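You operate a simulated robot arm through the tools that you are given. There is no shell and no other tool. Be economical: measure what you need, move in short steps, check, and stop when the job is done.

You run a simulated two-armed robot. Do the job below in one go: nothing can be reset, and whatever is moved stays where it is left.

Task
Tighten the white trap's nut and put trap, red stopper and foam block on the blue mat.
Fine: hold the trap with the other hand while you turn; the block is in the grey drawer, shut it after; leave the other traps. Set down upright: white trap, what you pick out. Where these are worked on the way, their far stop is far enough and under half their travel is too little: grey drawer.

The check looks at the end state, three seconds after you hand in, the way a careful person would. Anything else that was tipped, shoved, dropped, spilled or broken makes it a failure. Lids that push on must go on centred and level and be pressed home; caps that screw on are set level and turned clockwise until they are tight.

Robot
Two 6-joint arms with two-finger parallel grippers on one trunk, on a base that drives. Base frame: it is fixed to the floor where the robot stands at the start and does not move with it; the origin is under the middle of the robot, x ahead of it, y to its left, z up. Lengths are in m, angles in degrees, forces in N, time in s.
The left shoulder is at the start at [0.07, 0.166, 1.227], the right one opposite. With the tool pointing down near the work surface each hand reaches from about 0.38 to 0.8 m from the robot's upright axis, wherever it stands, measured 20 degrees to its own side. Places, roughly: blue mat [0.5, 0.7, 0.8]; blue trap [1, -1.25, 0.75]; grey drawer [0.4, 0.2, 0.7]; nut of the blue trap [0.9, -1.2, 0.9]; nut of the grey trap [0.9, -0.7, 0.9]; nut of the white trap [0.5, 0.1, 0.9]. Payload 3.91 kg a hand.
The TCP of each hand is the grasp point between the finger pads, 0.03 m short of the fingertips. In the tool frame z runs along the fingers and y along their closing line. The gripper opens to 0.11 m. The fingers are 0.02 m wide and 0.01 m thick; the gripper's body (0.048 by 0.112 m) begins 0.055 m behind the TCP.
Orientation is that of the tool frame in the base frame, as [roll, pitch, yaw] about the fixed x, y, z axes, in that order (R = Rz(yaw) Ry(pitch) Rx(roll)). With the fingers straight down and closing along the base's y, the tool's x points along the base's -x, its y along +y and its z along -z.

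Tools
- The arms move only by the tool jog_arm. It takes "left_targets", "right_targets" or both (then of equal length, played together; a hand with none holds still); each is text: rows parted by semicolons, each of 7 numbers parted by spaces: the shift along the base's x, y, z in units of 200 mm (1.0 is 200 mm), then the turn, a rotation vector about the base's x, y, z in units of 45 degrees (1.0 is 45 degrees), then the opening in per cent of the stroke, from 0 (shut) to 100 (fully open). In form: tx ty tz ax ay az jaw; .... A call has 1 to 20 rows; each row is the pose to reach, as a shift and turn from the pose commanded when the call began. A call with a number of a shift or a turn outside -1 to 1 is refused whole. Rows are played at 5 a second. More than 0.05 m and 8.6 degrees between two rows, or a gripper value outside its range, and nothing of the call is played. A pose out of reach is approached as far as the arm can. The call stops where the force on the tool passes 40 N (or 10 N more than at its start, if that is more) or the arm is blocked; 0.2 s more then pass. Each finger travels about 0.108 m/s and halts on what it meets, pressing with about 23 N; the grip force reading is that of the motor and also rises with nothing between the fingers. The clock runs only during rows and for 0.2 s after the last one: add rows that repeat a pose to give the fingers time. It gives the time, the measured TCP pose, the force on the tool (base axes), the opening and the grip force at its end, in the units of the frame above (readings bear some noise), with the torque about the TCP (base axes, N m) and any sound that the robot's microphone picked up, and new pictures: "views" is both (left out), scene, wrist or none (wrist: the cameras of the hands that moved).
- Cameras (640 x 400 px; columns grow to the right, rows downward): "scene" is now at [0.1096, 0.0527, 1.4262]; the picture's right is [0.63, -0.78, 0.00], its down [-0.64, -0.51, -0.58] and it looks along [0.45, 0.36, -0.82] (base axes); focal length 214 px, centre (320, 200). "left" rides on the left gripper at [0.077, -0.007, -0.115] in its tool frame; the picture's right is [0.09, 1.00, 0.00], its down [-0.80, 0.07, -0.59] and it looks along [-0.59, 0.05, 0.80] (tool axes); focal length 270 px, centre (320, 200). "right" rides on the right gripper at [0.077, 0.007, -0.114] in its tool frame; the picture's right is [-0.09, 1.00, 0.00], its down [-0.80, -0.07, -0.59] and it looks along [-0.59, -0.05, 0.80] (tool axes); focal length 270 px, centre (320, 200). There is no depth. A picture from a camera that has moved, and an enlarged one, comes with that camera's place and axes in the base frame and with its lens. The place of the scene camera against the robot may be out by one fixed shift of up to 0.012 m in any direction.
- move_column(by): slides the trunk up (or, below 0, down) by that many m; the arms and the scene camera ride with it, the base frame stays. It gives what a move gives, with no picture.
- drive_base(legs): drives the robot by 1 to 6 legs, each [ahead, left, turn to the left] in m, m and degrees, along the robot's own axes; the way and the turn of a leg run together, so that a leg with both is an arc; at most 1.5 m and 180 degrees a leg. The arms and the cameras ride along, it lands a little off, and it stops where it bumps. It gives what a move gives, and a new picture of the scene camera.
- aim_head(pan, tilt): turns the head with the scene camera to pan (to the left, within 86 degrees either way) and tilt (down, from -29 to 69), counted from straight ahead of the robot. It gives what a move gives, and a new picture of the scene camera.
- inspect(camera, box): a new picture of the part [left, top, right, bottom] of that camera's present view, enlarged. No time passes.
- close_job(): hands the job in; it is judged then, once.

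Go step by step. Nothing tells you exact positions but the pictures and the camera data: compare them with the known pose of the tool, close in by small moves and look again before you grip or let go. The budget is 120 turns and 260 pictures, counting those below and the enlarged ones. Unless the task says otherwise, let go and move clear before handing in.

The tools are called after "Emit:" as a command line: name --argument value ..., lists and objects as JSON in quotes. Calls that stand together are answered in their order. jog_arm: Moves the arms, as the interface text tells. Its arguments: {"type":"object","properties":{"left_targets":{"type":"string"},"right_targets":{"type":"string"},"views":{"type":"string","enum":["both","scene","wrist","none"]}},"required":[]} The other tools are called the same way: move_column (by) slides the trunk up or down; drive_base (legs) drives the base; aim_head (pan, tilt) turns the head that bears the scene camera; inspect (camera, box) takes an enlarged picture of a part of a camera's view; close_job () hands the job in.

At the start:

```text
clock: 0.0
left_eef_pos: [0.4327, 0.476, 1.2258]
left_orientation: [180.0, 0.1, -180.0]
left_ft_force: [0.2, -0.8, 0.2]
left_moment: [-0.02, -0.01, 0.0]
left_finger_gap: 0.1098
left_finger_force: 0.0
right_eef_pos: [0.0984, -0.3118, 0.275]
right_orientation: [-175.5, 6.1, -178.1]
right_ft_force: [-0.1, 0.5, 0.8]
right_moment: [0.01, 0.02, 0.03]
right_finger_gap: 0.1098
right_finger_force: 0.0
trunk travel left (down, up): [-0.723, 0.217]
robot x, y, heading: [0.0008, -0.0004, -0.1]
head pan, tilt: [38.7, 54.8]
```

scene: 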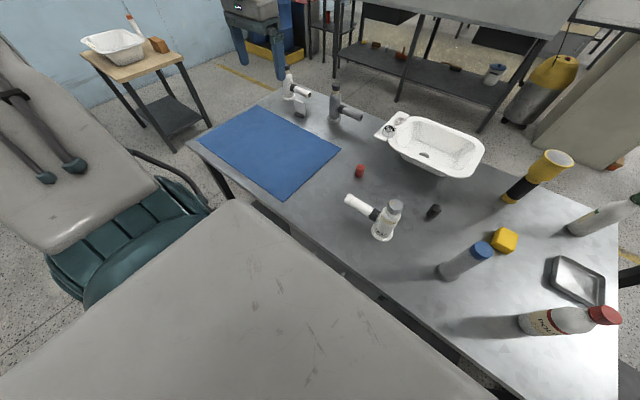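
right: 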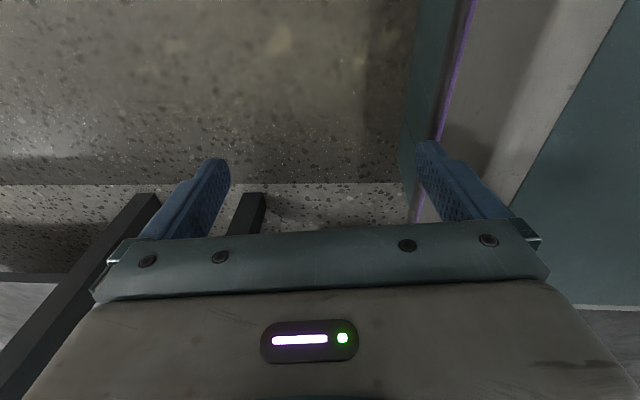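
left: 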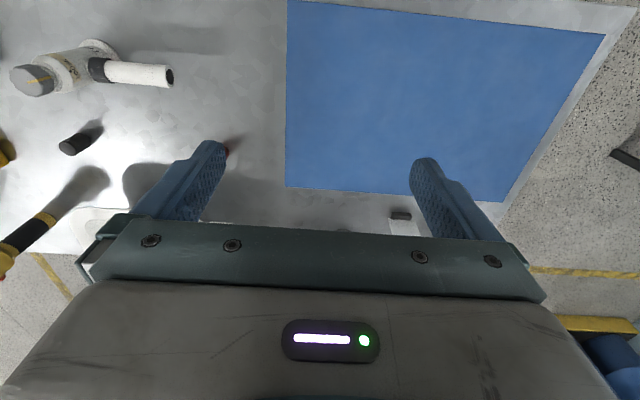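

The white trap with its grey nut is near [0.55, 0.1], the red stopper is near the middle of the bench, and the mat is to the left. I'll look closer and find the drawer.

Emit:
aim_head --pan 10 --tilt 69

Emit:
inspect --camera "scene" --box '[200, 100, 440, 250]'

```text
clock: 0.9
left_eef_pos: [0.4322, 0.4764, 1.2252]
left_orientation: [-180.0, 0.1, -179.9]
left_ft_force: [-0.4, -1.1, 0.5]
left_moment: [0.04, 0.0, 0.02]
left_finger_gap: 0.1101
left_finger_force: 0.0
right_eef_pos: [0.0984, -0.3102, 0.2754]
right_orientation: [-175.6, 6.0, -178.1]
right_ft_force: [1.3, 0.0, 0.7]
right_moment: [0.0, 0.03, -0.01]
right_finger_gap: 0.11
right_finger_force: 0.0
trunk travel left (down, up): [-0.723, 0.217]
robot x, y, heading: [-0.0003, -0.001, -0.2]
head pan, tilt: [10.0, 68.8]
camera scene: at [0.1083, 0.0173, 1.4105], right [0.17, -0.98, 0.0], down [-0.92, -0.16, -0.36], along [0.36, 0.06, -0.93], focal length 214 px, centre (320, 200)
```

scene: 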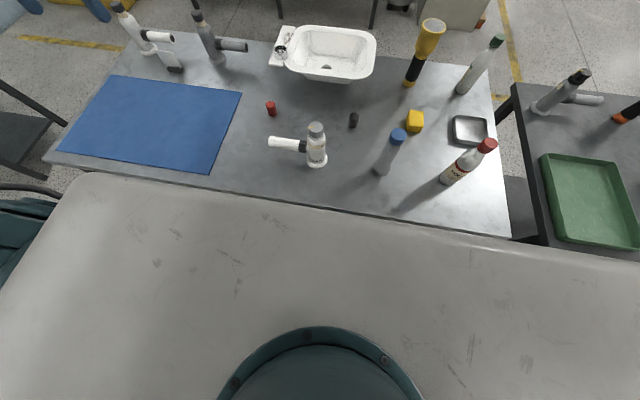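

```text
2.67 times, centred on (320, 175) of scene
camera zoom: at [0.1083, 0.0173, 1.4105], right [0.17, -0.98, 0.0], down [-0.92, -0.16, -0.36], along [0.36, 0.06, -0.93], focal length 572 px, centre (320, 267)
```

zoom: 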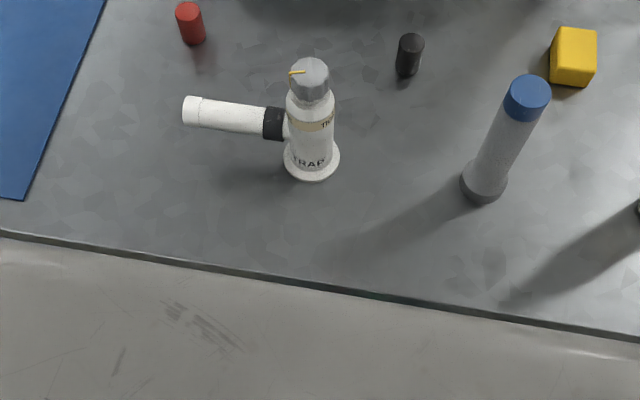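

The bench front edge is at about x=0.39 and the trap stands at about [0.57, 0.11] with its pipe pointing +y. The nut top is at about z=0.865. I'll raise the right arm clear, and turn the left hand so its camera can look at the trap.

Emit:
jog_arm --right_targets "0 -0.2 0 0 0 0 100; 0 -0.4 0 0 0 0 100; 0 -0.4 0.25 0 0 0 100; 0 -0.4 0.5 0 0 0 100; 0 -0.4 0.75 0 0 0 100; 0 -0.4 1 0 0 0 100" --left_targets "0 0 0 0 0 -0.18 100; 0 0 0 0 0 -0.36 100; 0 0 0 0 0 -0.54 100; 0 0 0 0 0 -0.72 100; 0 0 0 0 0 -0.9 100; 0 0 0 0 0 -1 100" --views "none"

```text
clock: 2.3
left_eef_pos: [0.4317, 0.4763, 1.2242]
left_orientation: [180.0, 0.2, 135.0]
left_ft_force: [-0.8, 0.4, 0.5]
left_moment: [0.02, -0.03, 0.01]
left_finger_gap: 0.1102
left_finger_force: 0.0
right_eef_pos: [0.0956, -0.3913, 0.4763]
right_orientation: [-175.5, 5.9, -178.1]
right_ft_force: [0.1, 0.1, 0.5]
right_moment: [0.0, 0.0, -0.02]
right_finger_gap: 0.1102
right_finger_force: 0.1
right hand out of reach, approached as far as the arm can: row 2, 3
trunk travel left (down, up): [-0.723, 0.217]
robot x, y, heading: [-0.0007, -0.0011, 0.1]
head pan, tilt: [10.0, 68.8]
```

Emit:
jog_arm --right_targets "0.1 0 0.2 0 0 0 100; 0.2 0 0.4 0 0 0 100; 0.3 0 0.6 0 0 0 100; 0.4 0 0.8 0 0 0 100; 0.4 0 1 0 0 0 100; 0.4 0 1 0 0 0 100" --left_targets "0.1 0 -0.18 0 0 -0.18 100; 0.2 0 -0.36 0 0 -0.36 100; 0.3 0 -0.54 0 0 -0.54 100; 0.4 0 -0.72 0 0 -0.72 100; 0.5 0 -0.9 0 0 -0.9 100; 0.5 0 -1 0 0 -1 100" --views "none"

Emit:
jog_arm --right_targets "0 0 0.25 0 0 0 100; 0 0 0.5 0 0 0 100; 0 0 0.75 0 0 0 100; 0 0 1 0 0 0 100" --views "both"

Emit:
inspect --camera "left" --box '[0, 0, 640, 400]'

```text
clock: 3.7
left_eef_pos: [0.5322, 0.4793, 1.0237]
left_orientation: [-179.9, 0.0, 90.0]
left_ft_force: [-1.5, -0.5, -0.1]
left_moment: [0.01, -0.01, 0.04]
left_finger_gap: 0.1099
left_finger_force: 0.0
right_eef_pos: [0.1749, -0.3924, 0.6771]
right_orientation: [-175.5, 6.1, -178.2]
right_ft_force: [-0.3, -0.5, 0.0]
right_moment: [-0.01, 0.02, 0.02]
right_finger_gap: 0.1102
right_finger_force: 0.1
trunk travel left (down, up): [-0.723, 0.217]
robot x, y, heading: [-0.002, -0.0033, -0.1]
head pan, tilt: [10.0, 68.8]
```

```text
clock: 4.7
left_eef_pos: [0.5337, 0.4791, 1.0234]
left_orientation: [-179.9, 0.0, 90.1]
left_ft_force: [-1.1, -0.7, -0.3]
left_moment: [0.02, 0.02, -0.01]
left_finger_gap: 0.1102
left_finger_force: 0.0
right_eef_pos: [0.1878, -0.3851, 0.8092]
right_orientation: [-175.5, 6.0, -178.1]
right_ft_force: [-0.1, 0.0, -0.2]
right_moment: [0.0, 0.01, 0.0]
right_finger_gap: 0.11
right_finger_force: 0.0
right hand out of reach, approached as far as the arm can: row 3, 4
trunk travel left (down, up): [-0.723, 0.217]
robot x, y, heading: [-0.0007, 0.0006, 0.2]
head pan, tilt: [10.0, 68.8]
camera scene: at [0.1096, 0.0173, 1.4103], right [0.17, -0.98, 0.0], down [-0.92, -0.16, -0.36], along [0.36, 0.06, -0.93], focal length 214 px, centre (320, 200)
camera right: at [0.0985, -0.373, 0.915], right [0.06, 1.0, -0.07], down [0.74, 0.0, 0.68], along [0.68, -0.09, -0.73], focal length 270 px, centre (320, 200)
```

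scene: 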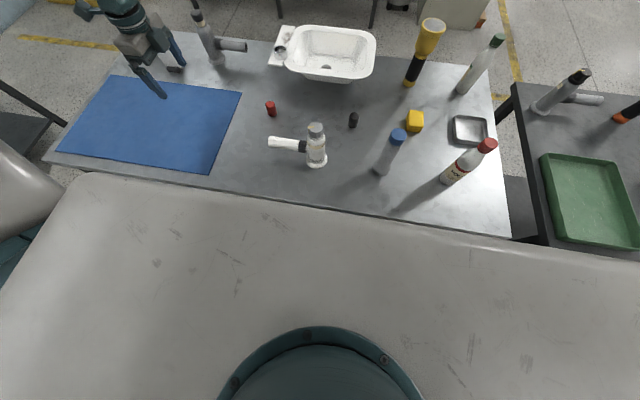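
right: 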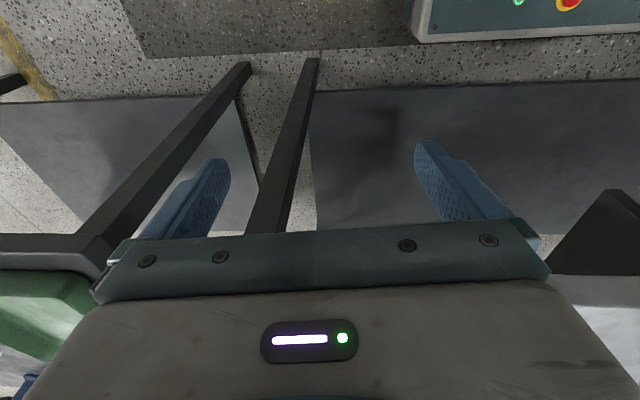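

```text
1.00 times, centred on (320, 200) of left
camera zoom: at [0.5273, 0.5546, 1.1379], right [1.0, 0.09, 0.0], down [0.07, -0.8, 0.6], along [0.05, -0.59, -0.8], focal length 270 px, centre (320, 200)
```

zoom: 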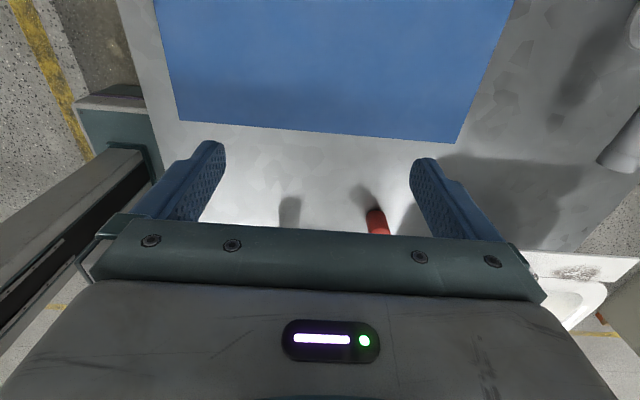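

Right hand has to go outward before it can rise further; I'll bring it up and forward, high over the bottles.

Emit:
jog_arm --right_targets "0.25 0 0.2 0 0 0 100; 0.5 0 0.4 0 0 0 100; 0.65 0 0.6 0 0 0 100; 0.75 0 0.8 0 0 0 100; 0.75 0 1 0 0 0 100; 0.75 0.2 1 0 0 0 100; 0.75 0.4 1 0 0 0 100; 0.9 0.6 1 0 0 0 100; 1 0.8 1 0 0 0 100; 1 1 1 0 0 0 100" --views "none"

Emit:
jog_arm --right_targets "0.2 0.2 0 0 0 0 100; 0.4 0.4 0 0 0 0 100; 0.6 0.6 0 0 0 0 100; 0.6 0.8 0 0 0 0 100; 0.6 1 0 0 0 0 100" --views "both"

```text
refused: row 1 steps farther than a row can; nothing moved
```

```text
refused: row 1 steps farther than a row can; nothing moved
```

Steps were too long; I'll shorten them.

Emit:
jog_arm --right_targets "0.17 0 0.17 0 0 0 100; 0.34 0 0.34 0 0 0 100; 0.51 0 0.51 0 0 0 100; 0.6 0 0.7 0 0 0 100; 0.7 0 0.9 0 0 0 100; 0.75 0 1 0 0 0 100; 0.75 0.2 1 0 0 0 100; 0.75 0.4 1 0 0 0 100; 0.85 0.6 1 0 0 0 100; 0.95 0.8 1 0 0 0 100; 1 1 1 0 0 0 100" --views "none"

Emit:
jog_arm --right_targets "0.17 0.17 0 0 0 0 100; 0.34 0.34 0 0 0 0 100; 0.5 0.5 0 0 0 0 100; 0.6 0.7 0 0 0 0 100; 0.6 0.9 0 0 0 0 100; 0.6 0.9 0 0 0 0 100" --views "both"

```text
clock: 7.1
left_eef_pos: [0.5336, 0.4783, 1.0242]
left_orientation: [-179.9, 0.1, 90.1]
left_ft_force: [-0.3, 1.0, -0.3]
left_moment: [0.02, 0.01, 0.0]
left_finger_gap: 0.1099
left_finger_force: 0.1
right_eef_pos: [0.3612, -0.3254, 1.0072]
right_orientation: [-175.5, 5.8, -178.2]
right_ft_force: [0.0, -0.6, -0.2]
right_moment: [0.02, 0.02, 0.02]
right_finger_gap: 0.11
right_finger_force: 0.0
right hand out of reach, approached as far as the arm can: row 1, 2, 3, 4, 5, 7, 8, 9, 10, 11
trunk travel left (down, up): [-0.723, 0.217]
robot x, y, heading: [0.0017, -0.0019, -0.2]
head pan, tilt: [10.0, 68.8]
```

```text
clock: 8.5
left_eef_pos: [0.5328, 0.4788, 1.0239]
left_orientation: [180.0, 0.1, 90.1]
left_ft_force: [0.5, 0.0, -0.2]
left_moment: [0.01, -0.04, 0.0]
left_finger_gap: 0.1099
left_finger_force: 0.1
right_eef_pos: [0.4036, -0.3435, 1.0123]
right_orientation: [-175.6, 6.0, -178.1]
right_ft_force: [-1.2, 0.2, -0.1]
right_moment: [-0.01, 0.02, -0.01]
right_finger_gap: 0.1099
right_finger_force: 0.0
right hand out of reach, approached as far as the arm can: row 1, 2, 3, 4, 5, 6
trunk travel left (down, up): [-0.723, 0.217]
robot x, y, heading: [-0.0002, 0.0038, 0.1]
head pan, tilt: [10.0, 68.8]
camera scene: at [0.1085, 0.0175, 1.4104], right [0.17, -0.98, 0.0], down [-0.92, -0.16, -0.36], along [0.36, 0.06, -0.93], focal length 214 px, centre (320, 200)
camera right: at [0.3157, -0.3319, 1.1183], right [0.06, 1.0, -0.07], down [0.73, 0.0, 0.68], along [0.68, -0.09, -0.73], focal length 270 px, centre (320, 200)
```

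scene: 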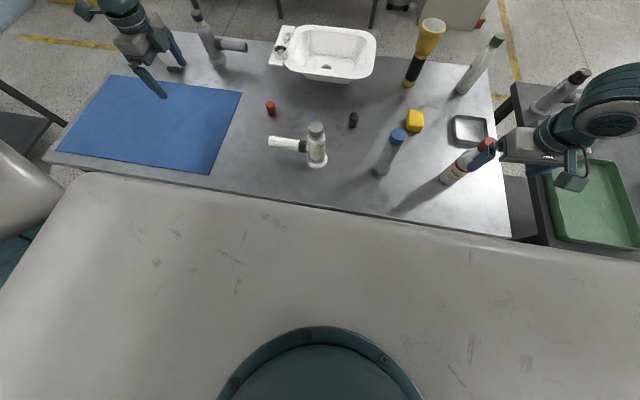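
right: 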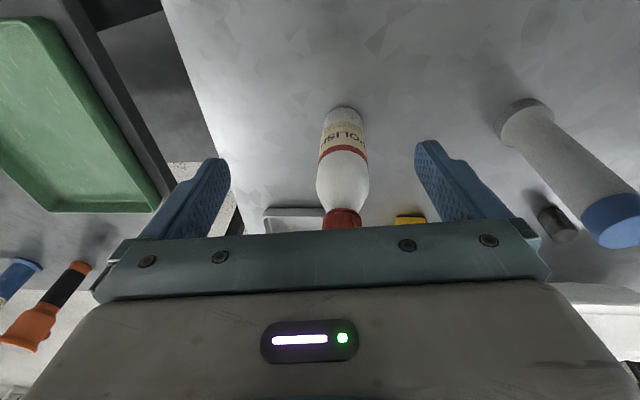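

The right arm seems too folded at this height, so I'll raise the trunk, which carries both hands up clear as well.

Emit:
move_column --by 0.18

Emit:
jog_arm --right_targets "0.2 0 0 0 0 0 100; 0.4 0 0 0 0 0 100; 0.6 0 -0.1 0 0 0 100; 0.6 0 -0.3 0 0 0 100; 0.6 0.2 -0.3 0 0 0 100; 0.6 0.4 -0.3 0 0 0 100; 0.6 0.6 -0.3 0 0 0 100; 0.6 0.8 -0.3 0 0 0 100; 0.6 1 -0.3 0 0 0 100; 0.6 1 -0.3 0 0 0 100" --views "both"

```text
clock: 10.5
left_eef_pos: [0.5322, 0.4783, 1.2046]
left_orientation: [-179.9, 0.1, 90.1]
left_ft_force: [-0.6, 0.2, -1.2]
left_moment: [0.01, -0.02, 0.01]
left_finger_gap: 0.1101
left_finger_force: 0.0
right_eef_pos: [0.4052, -0.3445, 1.1935]
right_orientation: [-175.7, 6.0, -178.0]
right_ft_force: [0.3, -0.3, 0.2]
right_moment: [-0.03, -0.01, -0.02]
right_finger_gap: 0.1098
right_finger_force: 0.1
trunk travel left (down, up): [-0.903, 0.037]
robot x, y, heading: [0.005, -0.0008, -0.0]
head pan, tilt: [10.0, 68.8]
```

```text
clock: 12.7
left_eef_pos: [0.5325, 0.4781, 1.2037]
left_orientation: [-180.0, 0.1, 90.1]
left_ft_force: [-0.6, 0.7, 0.0]
left_moment: [0.01, 0.01, -0.02]
left_finger_gap: 0.11
left_finger_force: 0.0
right_eef_pos: [0.4367, -0.3626, 1.1545]
right_orientation: [-175.7, 6.1, -178.1]
right_ft_force: [-1.3, 0.2, -0.5]
right_moment: [-0.01, -0.02, -0.02]
right_finger_gap: 0.11
right_finger_force: 0.0
right hand out of reach, approached as far as the arm can: row 1, 2, 3, 4, 5, 6, 7, 8, 9, 10
trunk travel left (down, up): [-0.903, 0.037]
robot x, y, heading: [-0.0009, 0.0007, 0.1]
head pan, tilt: [10.0, 68.8]
camera scene: at [0.1085, 0.0172, 1.5905], right [0.17, -0.98, 0.0], down [-0.92, -0.16, -0.36], along [0.36, 0.06, -0.93], focal length 214 px, centre (320, 200)
camera right: at [0.3482, -0.3505, 1.2597], right [0.06, 1.0, -0.07], down [0.73, 0.0, 0.68], along [0.68, -0.09, -0.73], focal length 270 px, centre (320, 200)
```

scene: 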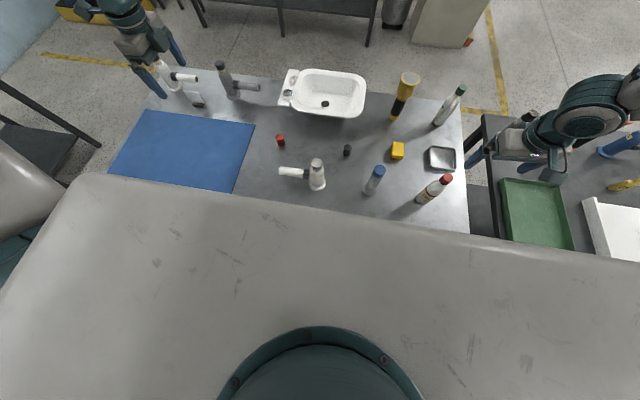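
right: 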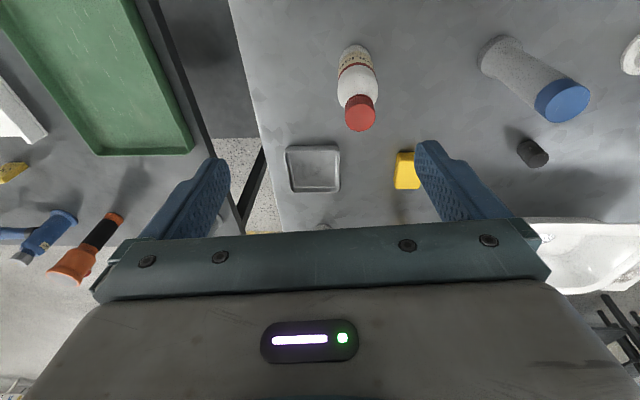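

The right arm is still stuck in some joint configuration. I'll probe small moves to find what it can do.

Emit:
jog_arm --right_targets "0 0 -0.2 0 0 0 100; 0 0 -0.4 0 0 0 100; 0 0 -0.6 0 0 0 100" --views "none"

Emit:
jog_arm --right_targets "0 0.2 0 0 0 0 100; 0 0.4 0 0 0 0 100; 0 0.4 0 0 0 0 100" --views "none"

Emit:
jog_arm --right_targets "0 0 0 0 0 0.18 100; 0 0 0 0 0 0.36 100; 0 0 0 0 0 0.54 100; 0 0 0 0 0 0.54 100" --views "none"

Emit:
jog_arm --right_targets "0 0.2 0 0 0 0 100; 0 0.4 0 0 0 0 100; 0 0.4 0 0 0 0 100" --views "none"

```text
clock: 13.5
left_eef_pos: [0.5333, 0.4771, 1.2045]
left_orientation: [-179.9, 0.2, 90.2]
left_ft_force: [0.2, -0.5, -0.4]
left_moment: [-0.02, 0.01, 0.02]
left_finger_gap: 0.11
left_finger_force: 0.1
right_eef_pos: [0.4254, -0.3791, 1.0319]
right_orientation: [-175.7, 6.0, -178.2]
right_ft_force: [0.1, -0.3, -0.2]
right_moment: [-0.01, 0.0, 0.01]
right_finger_gap: 0.1101
right_finger_force: 0.1
right hand out of reach, approached as far as the arm can: row 1, 2, 3
trunk travel left (down, up): [-0.903, 0.037]
robot x, y, heading: [0.0006, -0.0003, -0.2]
head pan, tilt: [10.0, 68.8]
```

```text
clock: 14.3
left_eef_pos: [0.5337, 0.4779, 1.2047]
left_orientation: [-180.0, 0.1, 90.1]
left_ft_force: [0.0, 0.4, -0.6]
left_moment: [-0.01, 0.01, 0.03]
left_finger_gap: 0.1101
left_finger_force: 0.0
right_eef_pos: [0.3974, -0.3621, 1.047]
right_orientation: [-175.7, 6.1, -178.1]
right_ft_force: [0.5, 0.3, -0.2]
right_moment: [-0.02, -0.04, 0.04]
right_finger_gap: 0.11
right_finger_force: 0.1
right hand out of reach, approached as far as the arm can: row 1, 2, 3
trunk travel left (down, up): [-0.903, 0.037]
robot x, y, heading: [-0.0017, -0.0042, 0.0]
head pan, tilt: [10.0, 68.8]
```

```text
clock: 15.3
left_eef_pos: [0.5329, 0.4784, 1.2037]
left_orientation: [-180.0, 0.2, 90.1]
left_ft_force: [0.1, 0.6, -0.8]
left_moment: [0.02, -0.02, -0.01]
left_finger_gap: 0.1098
left_finger_force: 0.0
right_eef_pos: [0.3936, -0.3619, 1.0452]
right_orientation: [-175.5, 5.9, -153.7]
right_ft_force: [-0.7, -1.2, -0.8]
right_moment: [0.02, -0.03, -0.01]
right_finger_gap: 0.1098
right_finger_force: 0.1
trunk travel left (down, up): [-0.903, 0.037]
robot x, y, heading: [-0.0017, 0.001, 0.0]
head pan, tilt: [10.0, 68.8]
```

```text
clock: 16.1
left_eef_pos: [0.5317, 0.4771, 1.2053]
left_orientation: [180.0, 0.2, 90.2]
left_ft_force: [0.0, 1.3, -0.8]
left_moment: [0.01, 0.0, -0.01]
left_finger_gap: 0.1101
left_finger_force: 0.1
right_eef_pos: [0.3705, -0.3377, 1.0568]
right_orientation: [-175.7, 6.1, -153.8]
right_ft_force: [0.4, -1.6, 0.0]
right_moment: [0.01, 0.0, 0.01]
right_finger_gap: 0.1097
right_finger_force: 0.1
right hand out of reach, approached as far as the arm can: row 1, 2, 3
trunk travel left (down, up): [-0.903, 0.037]
robot x, y, heading: [0.0019, 0.0027, 0.1]
head pan, tilt: [10.0, 68.8]
```

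The right arm behaves as if the shoulder yaw is at a limit. I'll look at the arm itself to understand its configuration.

Emit:
aim_head --pan -55 --tilt 40

Emit:
aim_head --pan 45 --tilt 40

```text
clock: 17.5
left_eef_pos: [0.5327, 0.4774, 1.2054]
left_orientation: [180.0, 0.1, 90.0]
left_ft_force: [-0.6, 0.4, 0.5]
left_moment: [0.01, 0.0, 0.01]
left_finger_gap: 0.11
left_finger_force: 0.1
right_eef_pos: [0.3721, -0.336, 1.0576]
right_orientation: [-175.8, 6.0, -153.8]
right_ft_force: [0.5, 0.1, 0.6]
right_moment: [0.02, 0.02, 0.0]
right_finger_gap: 0.11
right_finger_force: 0.0
trunk travel left (down, up): [-0.903, 0.037]
robot x, y, heading: [0.0003, 0.001, -0.2]
head pan, tilt: [-55.0, 40.0]
camera scene: at [0.1022, -0.0624, 1.6265], right [-0.82, -0.57, 0.0], down [-0.37, 0.53, -0.77], along [0.44, -0.63, -0.64], focal length 214 px, centre (320, 200)
```

scene: 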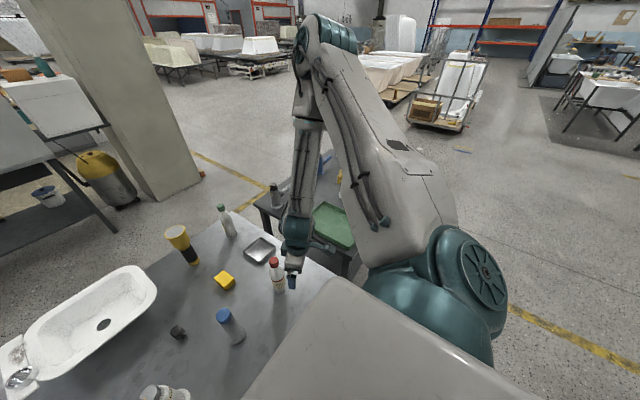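

```text
clock: 19.2
left_eef_pos: [0.5334, 0.479, 1.204]
left_orientation: [-179.9, 0.0, 90.0]
left_ft_force: [0.0, 0.3, 0.1]
left_moment: [0.01, 0.01, 0.01]
left_finger_gap: 0.1103
left_finger_force: 0.1
right_eef_pos: [0.3719, -0.3371, 1.0561]
right_orientation: [-175.7, 6.1, -153.8]
right_ft_force: [0.0, -1.0, 0.1]
right_moment: [0.01, -0.03, 0.02]
right_finger_gap: 0.1101
right_finger_force: 0.0
trunk travel left (down, up): [-0.903, 0.037]
robot x, y, heading: [-0.0001, 0.002, -0.1]
head pan, tilt: [45.0, 40.0]
camera scene: at [0.1135, 0.0675, 1.6266], right [0.71, -0.71, 0.0], down [-0.45, -0.45, -0.77], along [0.54, 0.54, -0.64], focal length 214 px, centre (320, 200)
```

scene: 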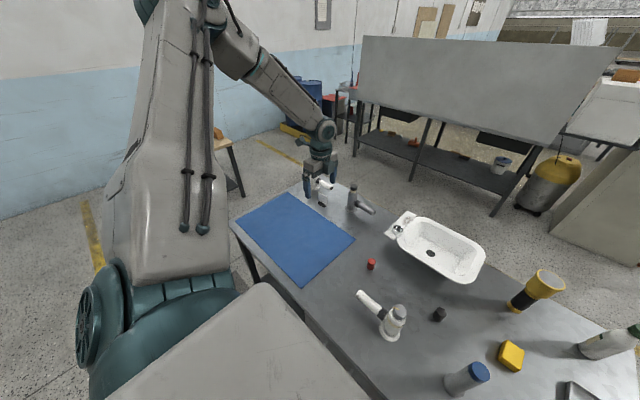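

Both arms look elbow-up and mirrored. I'll test whether the left arm can move inward toward the trap, staying high.

Emit:
jog_arm --left_targets "0 0 -0.2 0 0 0 100; 0 0 -0.4 0 0 0 100; 0 -0.2 -0.4 0 0 0 100; 0 -0.4 -0.4 0 0 0 100; 0 -0.6 -0.4 0 0 0 100; 0 -0.8 -0.4 0 0 0 100; 0 -1 -0.4 0 0 0 100; 0 -1 -0.4 0 0 0 100" --views "none"

Emit:
jog_arm --right_targets "0.2 -0.2 0 0 0 0 100; 0.4 -0.2 0 0 0 0 100; 0.6 -0.2 0 0 0 0 100; 0.8 -0.2 0 0 0 0 100; 0.8 -0.2 0 0 0 0 100" --views "none"

```text
clock: 21.1
left_eef_pos: [0.4697, 0.3799, 1.1389]
left_orientation: [-180.0, 0.1, 90.1]
left_ft_force: [0.3, 0.9, 0.7]
left_moment: [-0.03, -0.04, 0.01]
left_finger_gap: 0.1098
left_finger_force: 0.0
left hand out of reach, approached as far as the arm can: row 4, 5, 6, 7, 8
right_eef_pos: [0.3721, -0.3362, 1.0564]
right_orientation: [-175.6, 6.0, -153.8]
right_ft_force: [-0.3, 0.9, 0.7]
right_moment: [0.03, -0.01, 0.03]
right_finger_gap: 0.1101
right_finger_force: 0.1
trunk travel left (down, up): [-0.903, 0.037]
robot x, y, heading: [0.0008, -0.0017, 0.0]
head pan, tilt: [45.0, 40.0]
```

```text
refused: row 1 steps farther than a row can; nothing moved
```

The left arm shows the same wall when high up. The stated reach is near the work surface, so I'll go lower and retry.

Emit:
jog_arm --left_targets "0 0.2 0 0 0 0 100; 0 0.2 -0.2 0 0 0 100; 0 0.2 -0.4 0 0 0 100; 0 0.2 -0.6 0 0 0 100; 0 0.2 -0.8 0 0 0 100; 0 0.2 -1 0 0 0 100; 0 0.2 -1 0 0 0 100" --views "none"

Emit:
jog_arm --left_targets "0 -0.2 0 0 0 0 100; 0 -0.4 0 0 0 0 100; 0 -0.6 0 0 0 0 100; 0 -0.6 0 0 0 0 100" --views "none"

Emit:
jog_arm --left_targets "0.2 0 0 0 0 0 100; 0.4 0 0 0 0 0 100; 0.6 0 0 0 0 0 100; 0.6 0 0 0 0 0 100" --views "scene"

```text
clock: 22.6
left_eef_pos: [0.4634, 0.4257, 0.9854]
left_orientation: [-179.9, 0.1, 90.1]
left_ft_force: [-0.2, 0.7, 0.0]
left_moment: [-0.02, 0.01, -0.01]
left_finger_gap: 0.11
left_finger_force: 0.1
left hand out of reach, approached as far as the arm can: row 5, 6, 7
right_eef_pos: [0.3714, -0.3371, 1.0567]
right_orientation: [-175.6, 6.0, -153.9]
right_ft_force: [0.7, 0.2, -0.6]
right_moment: [0.02, -0.04, -0.03]
right_finger_gap: 0.11
right_finger_force: 0.1
trunk travel left (down, up): [-0.903, 0.037]
robot x, y, heading: [0.0013, 0.0006, -0.1]
head pan, tilt: [45.0, 40.0]
```

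```text
clock: 23.6
left_eef_pos: [0.4191, 0.3863, 0.9853]
left_orientation: [180.0, 0.2, 90.1]
left_ft_force: [-0.5, 0.4, 0.4]
left_moment: [-0.03, 0.01, 0.02]
left_finger_gap: 0.11
left_finger_force: 0.0
left hand out of reach, approached as far as the arm can: row 1, 2, 3, 4
right_eef_pos: [0.3711, -0.3369, 1.0565]
right_orientation: [-175.8, 6.1, -153.8]
right_ft_force: [0.4, 0.4, 0.2]
right_moment: [0.02, -0.02, 0.0]
right_finger_gap: 0.11
right_finger_force: 0.0
trunk travel left (down, up): [-0.903, 0.037]
robot x, y, heading: [0.0002, -0.0024, 0.1]
head pan, tilt: [45.0, 40.0]
```

```text
clock: 24.6
left_eef_pos: [0.502, 0.4422, 0.9938]
left_orientation: [-179.9, 0.2, 90.2]
left_ft_force: [-0.4, 0.0, -0.1]
left_moment: [-0.02, 0.01, 0.01]
left_finger_gap: 0.1099
left_finger_force: 0.1
left hand out of reach, approached as far as the arm can: row 1, 2, 3, 4
right_eef_pos: [0.372, -0.3375, 1.0558]
right_orientation: [-175.6, 6.1, -153.8]
right_ft_force: [0.0, -0.5, 0.9]
right_moment: [0.0, 0.02, 0.0]
right_finger_gap: 0.11
right_finger_force: 0.0
trunk travel left (down, up): [-0.903, 0.037]
robot x, y, heading: [-0.0006, -0.0026, 0.0]
head pan, tilt: [45.0, 40.0]
camera scene: at [0.1132, 0.0675, 1.6266], right [0.71, -0.71, 0.0], down [-0.45, -0.45, -0.77], along [0.54, 0.54, -0.64], focal length 214 px, centre (320, 200)
```

scene: 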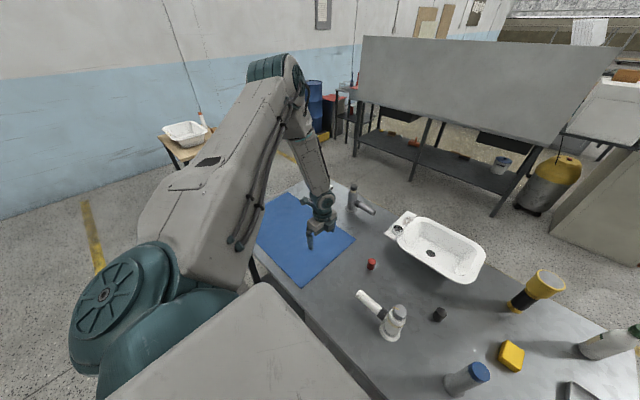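

Both arms seem limited to their outer side in this posture. I'll look closely at the arm structure to understand which joint limits it.

Emit:
inspect --camera "scene" --box '[60, 40, 380, 400]'

```text
1.11 times, centred on (220, 220) of scene
camera zoom: at [0.1132, 0.0675, 1.6266], right [0.71, -0.71, 0.0], down [-0.45, -0.45, -0.77], along [0.54, 0.54, -0.64], focal length 238 px, centre (431, 178)
```

zoom: 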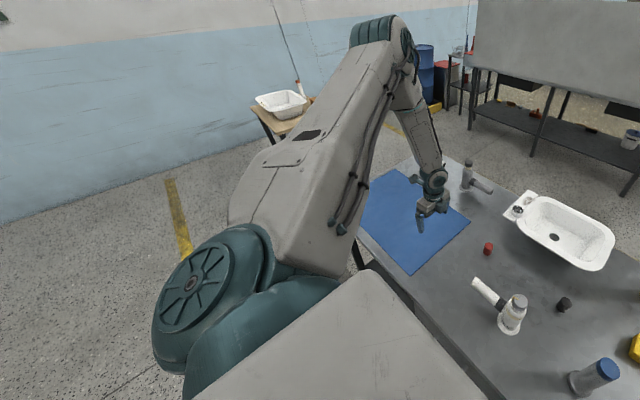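

The limit is a plane through the shoulder; it could be a wrist joint rather than the shoulder. I'll tilt the left tool ~20° with the fingers outward, then push inward, to see whether the limit shifts.

Emit:
jog_arm --left_targets "0 0 0.2 0.15 0.1 0 100; 0 0 0.4 0.3 0.2 0 100; 0 0 0.4 0.4 0.27 0 100; 0 0 0.4 0.4 0.27 0 100; 0 -0.2 0.4 0.4 0.27 0 100; 0 -0.4 0.4 0.4 0.27 0 100; 0 -0.6 0.4 0.4 0.27 0 100; 0 -0.8 0.4 0.4 0.27 0 100; 0 -0.8 0.4 0.4 0.27 0 100" --views "none"

Emit:
jog_arm --right_targets "0 -0.2 0 0 0 0 100; 0 -0.4 0 0 0 0 100; 0 -0.6 0 0 0 0 100; 0 -0.8 0 0 0 0 100; 0 -1 0 0 0 0 100; -0.2 -1 0 0 0 0 100;-0.4 -1 0 0 0 0 100; -0.6 -1 0 0 0 0 100; -0.8 -1 0 0 0 0 100; -1 -1 0 0 0 0 100; -1 -1 0 0 0 0 100" --views "none"

```text
clock: 26.6
left_eef_pos: [0.4084, 0.4341, 1.1033]
left_orientation: [-167.4, -17.7, 88.2]
left_ft_force: [0.2, 0.0, 0.0]
left_moment: [-0.04, -0.01, 0.01]
left_finger_gap: 0.1098
left_finger_force: 0.0
left hand out of reach, approached as far as the arm can: row 1, 2, 3, 4, 5, 6, 7, 8, 9
right_eef_pos: [0.3701, -0.3371, 1.0572]
right_orientation: [-175.6, 6.1, -153.8]
right_ft_force: [0.7, 0.0, -0.7]
right_moment: [-0.01, 0.0, -0.02]
right_finger_gap: 0.1099
right_finger_force: 0.1
trunk travel left (down, up): [-0.903, 0.037]
robot x, y, heading: [0.0011, -0.004, -0.0]
head pan, tilt: [45.0, 40.0]
```

```text
clock: 29.1
left_eef_pos: [0.4089, 0.4339, 1.1009]
left_orientation: [-167.4, -17.6, 88.0]
left_ft_force: [-0.1, 0.1, 0.2]
left_moment: [0.02, 0.01, 0.01]
left_finger_gap: 0.1099
left_finger_force: 0.0
right_eef_pos: [0.3307, -0.4444, 1.0097]
right_orientation: [-175.6, 6.0, -153.7]
right_ft_force: [0.1, 0.1, 0.2]
right_moment: [0.0, 0.01, 0.03]
right_finger_gap: 0.1099
right_finger_force: 0.0
right hand out of reach, approached as far as the arm can: row 4, 5, 6, 7, 8, 9, 10, 11
trunk travel left (down, up): [-0.903, 0.037]
robot x, y, heading: [0.0008, 0.0019, 0.3]
head pan, tilt: [45.0, 40.0]
```

Tilting doesn't free it, so I'll restore the left tool, go out over the mat, descend near the work surface, and try moving inward there as the reach note describes.

Emit:
jog_arm --left_targets "0 0.2 0 -0.1 -0.08 0 100; 0 0.4 0 -0.2 -0.16 0 100; 0 0.6 0 -0.3 -0.22 0 100; 0.15 0.75 0 -0.4 -0.27 0 100; 0.3 0.8 -0.1 -0.4 -0.27 0 100; 0.4 0.8 -0.3 -0.4 -0.27 0 100; 0.5 0.8 -0.5 -0.4 -0.27 0 100; 0.5 0.8 -0.7 -0.4 -0.27 0 100; 0.5 0.8 -0.9 -0.4 -0.27 0 100; 0.5 0.8 -1 -0.4 -0.27 0 100" --views "none"

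Emit:
jog_arm --left_targets "0 0 -0.2 0 0 0 100; 0 0 -0.4 0 0 0 100; 0 0 -0.6 0 0 0 100; 0 -0.2 -0.6 0 0 0 100; 0 -0.4 -0.6 0 0 0 100; 0 -0.6 -0.6 0 0 0 100; 0 -0.8 -0.6 0 0 0 100; 0 -1 -0.6 0 0 0 100" --views "scene"

```text
clock: 31.2
left_eef_pos: [0.4809, 0.5916, 0.9828]
left_orientation: [-179.9, 0.2, 90.0]
left_ft_force: [0.7, 0.0, 0.4]
left_moment: [0.0, 0.0, 0.0]
left_finger_gap: 0.1098
left_finger_force: 0.0
left hand out of reach, approached as far as the arm can: row 8, 9, 10
right_eef_pos: [0.3298, -0.444, 1.0093]
right_orientation: [-175.7, 6.1, -153.8]
right_ft_force: [-0.1, -0.5, -0.3]
right_moment: [-0.02, 0.03, 0.01]
right_finger_gap: 0.1098
right_finger_force: 0.1
trunk travel left (down, up): [-0.903, 0.037]
robot x, y, heading: [0.0003, 0.0007, 0.4]
head pan, tilt: [45.0, 40.0]
```

```text
clock: 33.0
left_eef_pos: [0.4605, 0.4112, 0.9867]
left_orientation: [-180.0, -0.1, 90.1]
left_ft_force: [-0.5, 0.1, 0.0]
left_moment: [0.02, -0.01, -0.02]
left_finger_gap: 0.1099
left_finger_force: 0.0
left hand out of reach, approached as far as the arm can: row 1, 2, 3, 4, 5, 6, 7, 8
right_eef_pos: [0.3301, -0.4467, 1.0081]
right_orientation: [-175.8, 6.1, -153.8]
right_ft_force: [0.1, 0.1, -0.7]
right_moment: [0.04, 0.01, 0.01]
right_finger_gap: 0.1099
right_finger_force: 0.0
trunk travel left (down, up): [-0.903, 0.037]
robot x, y, heading: [0.0013, 0.003, -0.3]
head pan, tilt: [45.0, 40.0]
camera scene: at [0.1149, 0.064, 1.6266], right [0.71, -0.71, 0.0], down [-0.46, -0.45, -0.77], along [0.54, 0.54, -0.64], focal length 214 px, centre (320, 200)
```

scene: 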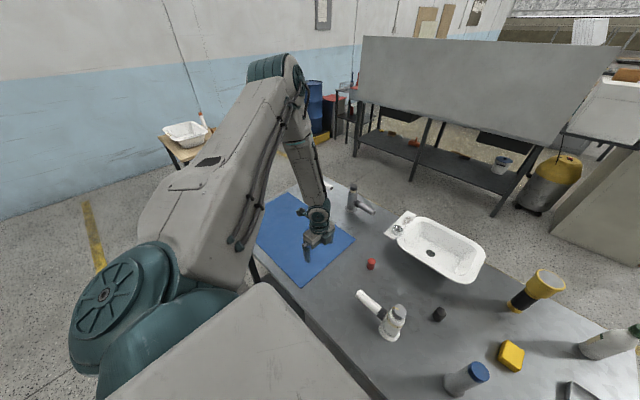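

Both arms are trapped in the same posture region. I'll back the robot off the bench so the arms can be re-postured freely in open air, lower down.

Emit:
drive_base --legs '[[-0.55, 0, 0]]'

Emit:
aim_head --pan 0 --tilt 45

```text
clock: 36.2
left_eef_pos: [-0.0825, 0.4129, 0.9834]
left_orientation: [-179.9, 0.2, 89.8]
left_ft_force: [0.0, 0.8, 0.1]
left_moment: [0.02, -0.01, 0.01]
left_finger_gap: 0.1099
left_finger_force: 0.0
right_eef_pos: [-0.2161, -0.4442, 1.0096]
right_orientation: [-175.8, 5.9, -154.0]
right_ft_force: [0.7, 0.7, 0.5]
right_moment: [-0.01, 0.04, -0.05]
right_finger_gap: 0.11
right_finger_force: 0.1
trunk travel left (down, up): [-0.903, 0.037]
robot x, y, heading: [-0.5434, 0.0027, -0.1]
head pan, tilt: [45.0, 40.0]
camera scene: at [-0.429, 0.0682, 1.6264], right [0.7, -0.71, 0.0], down [-0.46, -0.45, -0.77], along [0.54, 0.54, -0.64], focal length 214 px, centre (320, 200)
```

scene: 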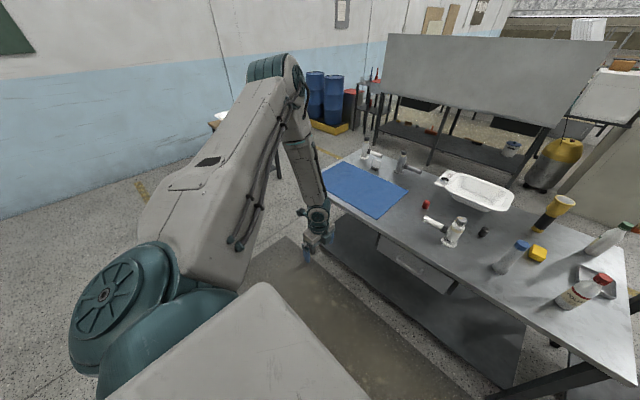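

```text
clock: 37.3
left_eef_pos: [-0.0846, 0.4132, 0.9856]
left_orientation: [180.0, 0.2, 89.9]
left_ft_force: [-0.8, 0.0, 0.3]
left_moment: [-0.01, 0.0, -0.01]
left_finger_gap: 0.11
left_finger_force: 0.1
right_eef_pos: [-0.2156, -0.4452, 1.0097]
right_orientation: [-175.5, 6.1, -154.0]
right_ft_force: [-0.6, 0.8, -0.5]
right_moment: [0.0, -0.01, -0.01]
right_finger_gap: 0.1101
right_finger_force: 0.1
trunk travel left (down, up): [-0.903, 0.037]
robot x, y, heading: [-0.5428, -0.0018, -0.1]
head pan, tilt: [0.0, 45.0]
camera scene: at [-0.4098, 0.0079, 1.6193], right [0.0, -1.0, 0.0], down [-0.71, 0.0, -0.71], along [0.71, 0.0, -0.71], focal length 214 px, centre (320, 200)
```

scene: 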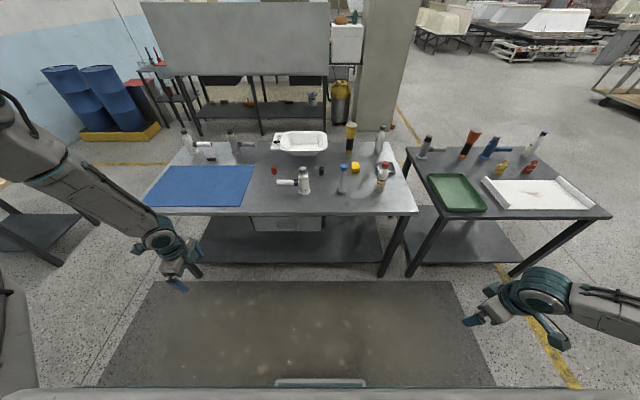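

Now the drawer is visible under the bench front, around y≈0.1. I'll try re-posturing the right arm by going low and then inward/forward in the open space.

Emit:
jog_arm --right_targets "0 0 -0.2 0 0 0 100; 0 0 -0.4 0 0 0 100; 0 0 -0.6 0 0 0 100; 0 0 -0.8 0 0 0 100; 0 0 -1 0 0 0 100; 0 0 -1 0 0 0 100" --views "none"

Emit:
jog_arm --right_targets "-0.2 0 0 0 0 0 100; -0.4 0 -0.1 0 0 0 100; -0.5 0 -0.3 0 0 0 100; -0.5 0 -0.5 0 0 0 100; -0.5 0 -0.7 0 0 0 100; -0.5 0 -0.9 0 0 0 100; -0.5 0 -1 0 0 0 100; -0.5 0 -1 0 0 0 100" --views "none"

Emit:
jog_arm --right_targets "0 0.2 0 0 0 0 100; 0 0.4 0 0 0 0 100; 0 0.6 0 0 0 0 100; 0.2 0.6 0 0 0 0 100; 0.4 0.6 0 0 0 0 100; 0.6 0.6 0 0 0 0 100; 0.8 0.6 0 0 0 0 100; 1 0.6 0 0 0 0 100; 1 0.6 0 0 0 0 100" --views "scene"

```text
clock: 38.7
left_eef_pos: [-0.0831, 0.4119, 0.9853]
left_orientation: [-180.0, 0.2, 90.0]
left_ft_force: [0.1, 0.0, -0.8]
left_moment: [0.01, 0.01, -0.01]
left_finger_gap: 0.1099
left_finger_force: 0.0
right_eef_pos: [-0.216, -0.4436, 0.8079]
right_orientation: [-175.6, 6.0, -154.0]
right_ft_force: [-0.1, 0.2, -0.2]
right_moment: [-0.02, -0.02, 0.0]
right_finger_gap: 0.1099
right_finger_force: 0.0
trunk travel left (down, up): [-0.903, 0.037]
robot x, y, heading: [-0.5463, 0.0015, -0.3]
head pan, tilt: [0.0, 45.0]
```

```text
clock: 40.5
left_eef_pos: [-0.0834, 0.413, 0.9856]
left_orientation: [-180.0, 0.1, 90.0]
left_ft_force: [-0.2, -0.9, -0.5]
left_moment: [0.0, 0.03, 0.01]
left_finger_gap: 0.11
left_finger_force: 0.1
right_eef_pos: [-0.3173, -0.4439, 0.6105]
right_orientation: [-175.6, 6.1, -153.9]
right_ft_force: [-0.8, -0.1, 0.2]
right_moment: [0.01, -0.03, 0.0]
right_finger_gap: 0.1101
right_finger_force: 0.0
trunk travel left (down, up): [-0.903, 0.037]
robot x, y, heading: [-0.5445, -0.0, -0.2]
head pan, tilt: [0.0, 45.0]
```

```text
clock: 42.5
left_eef_pos: [-0.0835, 0.413, 0.9858]
left_orientation: [-180.0, 0.2, 89.8]
left_ft_force: [-0.9, -0.6, 0.3]
left_moment: [-0.03, 0.02, -0.03]
left_finger_gap: 0.11
left_finger_force: 0.2
right_eef_pos: [-0.1182, -0.3248, 0.6115]
right_orientation: [-175.5, 6.1, -154.0]
right_ft_force: [0.5, 0.4, -0.9]
right_moment: [0.0, -0.02, 0.02]
right_finger_gap: 0.1103
right_finger_force: 0.2
trunk travel left (down, up): [-0.903, 0.037]
robot x, y, heading: [-0.5451, 0.0038, -0.2]
head pan, tilt: [0.0, 45.0]
camera scene: at [-0.4114, 0.0082, 1.6194], right [0.0, -1.0, 0.0], down [-0.71, 0.0, -0.71], along [0.71, 0.0, -0.71], focal length 214 px, centre (320, 200)
```

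scene: 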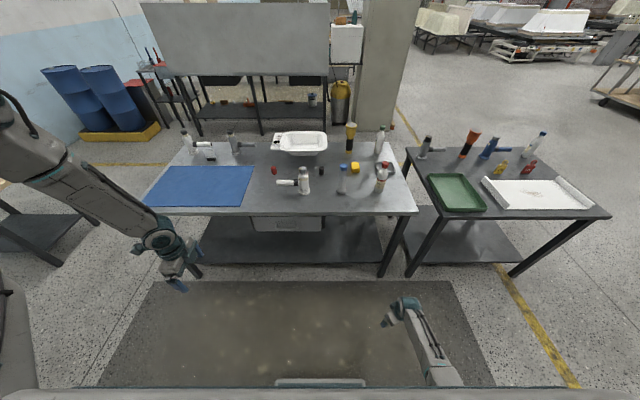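

The right arm went through low without limit: this elbow-low posture is the good one. I'll push it further inward, then raise it.

Emit:
jog_arm --right_targets "0.1 0.2 0 0 0 0 100; 0.2 0.4 0 0 0 0 100; 0.3 0.6 0 0 0 0 100; 0.35 0.8 0 0 0 0 100; 0.4 0.8 0.2 0 0 0 100; 0.4 0.8 0.4 0 0 0 100; 0.4 0.8 0.6 0 0 0 100; 0.4 0.8 0.8 0 0 0 100; 0.4 0.8 1 0 0 0 100; 0.4 0.8 1 0 0 0 100" --views "none"

Emit:
jog_arm --right_targets "0 0.2 0 0 0 0 100; 0 0.4 0 0 0 0 100; 0 0.4 0.2 0 0 0 100; 0 0.4 0.4 0 0 0 100; 0 0.4 0.4 0 0 0 100" --views "scene"

```text
clock: 44.7
left_eef_pos: [-0.0834, 0.4131, 0.9849]
left_orientation: [-179.9, 0.2, 89.9]
left_ft_force: [0.4, 0.1, -0.9]
left_moment: [0.02, 0.01, 0.0]
left_finger_gap: 0.1098
left_finger_force: 0.0
right_eef_pos: [-0.0382, -0.1619, 0.8091]
right_orientation: [-175.6, 6.0, -153.9]
right_ft_force: [0.0, 0.6, -0.1]
right_moment: [-0.02, -0.02, -0.02]
right_finger_gap: 0.11
right_finger_force: 0.1
trunk travel left (down, up): [-0.903, 0.037]
robot x, y, heading: [-0.5448, -0.0011, -0.1]
head pan, tilt: [0.0, 45.0]
```

```text
clock: 45.7
left_eef_pos: [-0.0838, 0.4134, 0.9862]
left_orientation: [-179.9, 0.2, 89.9]
left_ft_force: [-0.4, 0.0, 0.8]
left_moment: [-0.03, 0.03, 0.01]
left_finger_gap: 0.1097
left_finger_force: 0.1
right_eef_pos: [-0.0412, -0.1737, 0.8601]
right_orientation: [-167.9, 1.6, -154.3]
right_ft_force: [0.1, 0.5, 1.0]
right_moment: [0.01, -0.02, -0.01]
right_finger_gap: 0.11
right_finger_force: 0.0
trunk travel left (down, up): [-0.903, 0.037]
robot x, y, heading: [-0.5483, 0.0027, -0.3]
head pan, tilt: [0.0, 45.0]
stopped in row 5 (right hand): the arm was blocked; the commanded pose is now the measured one
camera scene: at [-0.4111, 0.009, 1.6194], right [0.0, -1.0, 0.0], down [-0.71, 0.0, -0.71], along [0.71, 0.0, -0.71], focal length 214 px, centre (320, 200)
```

scene: 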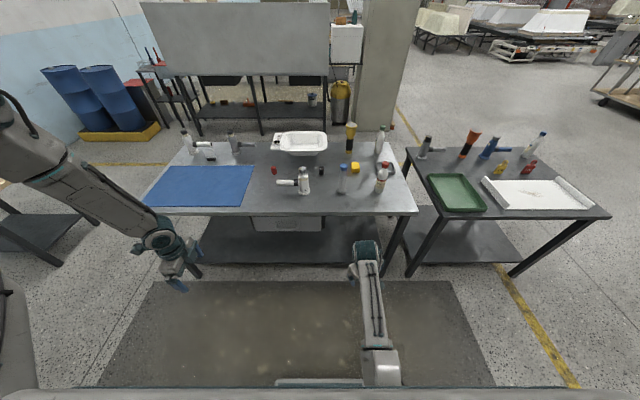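

The right arm is now elbow-low; it bumped something (likely the trunk) going inward at y=-0.17. I'll straighten the tool, move forward and check inward reach further out.

Emit:
jog_arm --right_targets "0 -0.1 0 0.08 0.05 0 100; 0.1 -0.2 0 0.16 0.1 0 100; 0.2 -0.2 0 0.227 0.149 0 100; 0.4 -0.2 0 0.227 0.149 0 100; 0.4 -0.1 0 0.227 0.149 0 100; 0.4 0 0 0.227 0.149 0 100; 0.4 0.1 0 0.227 0.149 0 100; 0.4 0.2 0 0.227 0.149 0 100; 0.4 0.3 0 0.227 0.149 0 100; 0.4 0.4 0 0.227 0.149 0 100; 0.4 0.5 0 0.227 0.149 0 100; 0.4 0.6 0 0.227 0.149 0 100" --views "scene"

```text
clock: 48.5
left_eef_pos: [-0.0819, 0.4134, 0.9862]
left_orientation: [-180.0, 0.2, 89.9]
left_ft_force: [0.3, 0.1, 0.8]
left_moment: [-0.02, -0.01, 0.01]
left_finger_gap: 0.1102
left_finger_force: 0.2
right_eef_pos: [0.0364, -0.1314, 0.8356]
right_orientation: [-175.0, -3.2, -156.9]
right_ft_force: [-0.2, 0.3, 0.0]
right_moment: [-0.01, -0.01, -0.01]
right_finger_gap: 0.1098
right_finger_force: 0.1
trunk travel left (down, up): [-0.903, 0.037]
robot x, y, heading: [-0.547, -0.001, -0.5]
head pan, tilt: [0.0, 45.0]
stopped in row 12 (right hand): the arm was blocked; the commanded pose is now the measured one
camera scene: at [-0.4099, 0.0076, 1.6193], right [0.0, -1.0, 0.0], down [-0.71, 0.0, -0.71], along [0.71, 0.0, -0.71], focal length 214 px, centre (320, 200)
```

scene: 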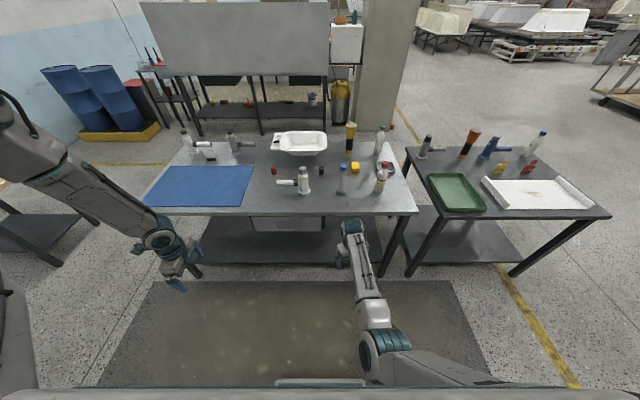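

The upper arm bumps the trunk going inward, less so when extended. I'll straighten the tool and test inward reach at a longer extension.

Emit:
jog_arm --right_targets "0 -0.2 0 0 0 0 100; 0.2 -0.2 0 0.1 -0.03 0 100; 0.4 -0.2 0 0.1 -0.08 0 100; 0.6 -0.2 0 0.1 -0.08 0 100; 0.6 0 0 0.1 -0.08 0 100; 0.6 0.1 0 0.1 -0.08 0 100; 0.6 0.2 0 0.1 -0.08 0 100; 0.6 0.3 0 0.1 -0.08 0 100; 0.6 0.4 0 0.1 -0.08 0 100; 0.6 0.5 0 0.1 -0.08 0 100; 0.6 0.6 0 0.1 -0.08 0 100; 0.6 0.7 0 0.1 -0.08 0 100; 0.6 0.8 0 0.1 -0.08 0 100; 0.6 0.9 0 0.1 -0.08 0 100" --views "scene"

```text
clock: 51.5
left_eef_pos: [-0.0826, 0.4135, 0.9849]
left_orientation: [180.0, 0.2, 89.8]
left_ft_force: [-0.5, -0.2, 0.1]
left_moment: [0.0, -0.02, 0.01]
left_finger_gap: 0.1099
left_finger_force: 0.0
right_eef_pos: [0.1411, 0.0328, 0.8418]
right_orientation: [-177.9, 2.0, -156.8]
right_ft_force: [-0.3, 0.1, 0.2]
right_moment: [0.02, 0.01, -0.02]
right_finger_gap: 0.1098
right_finger_force: 0.1
right hand out of reach, approached as far as the arm can: row 13, 14
trunk travel left (down, up): [-0.903, 0.037]
robot x, y, heading: [-0.5432, 0.0007, -0.6]
head pan, tilt: [0.0, 45.0]
camera scene: at [-0.4107, 0.0082, 1.6194], right [0.0, -1.0, 0.0], down [-0.71, 0.0, -0.71], along [0.71, 0.0, -0.71], focal length 214 px, centre (320, 200)
```

scene: 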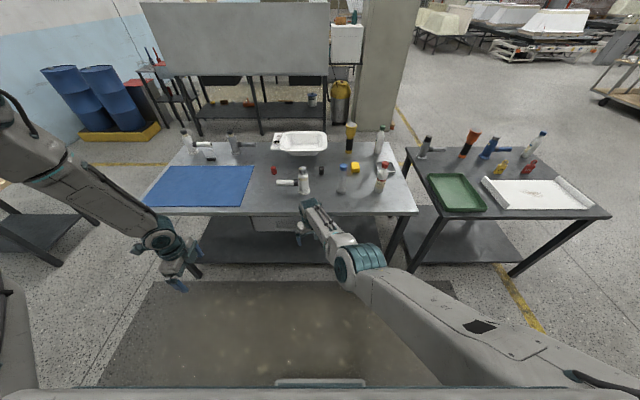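

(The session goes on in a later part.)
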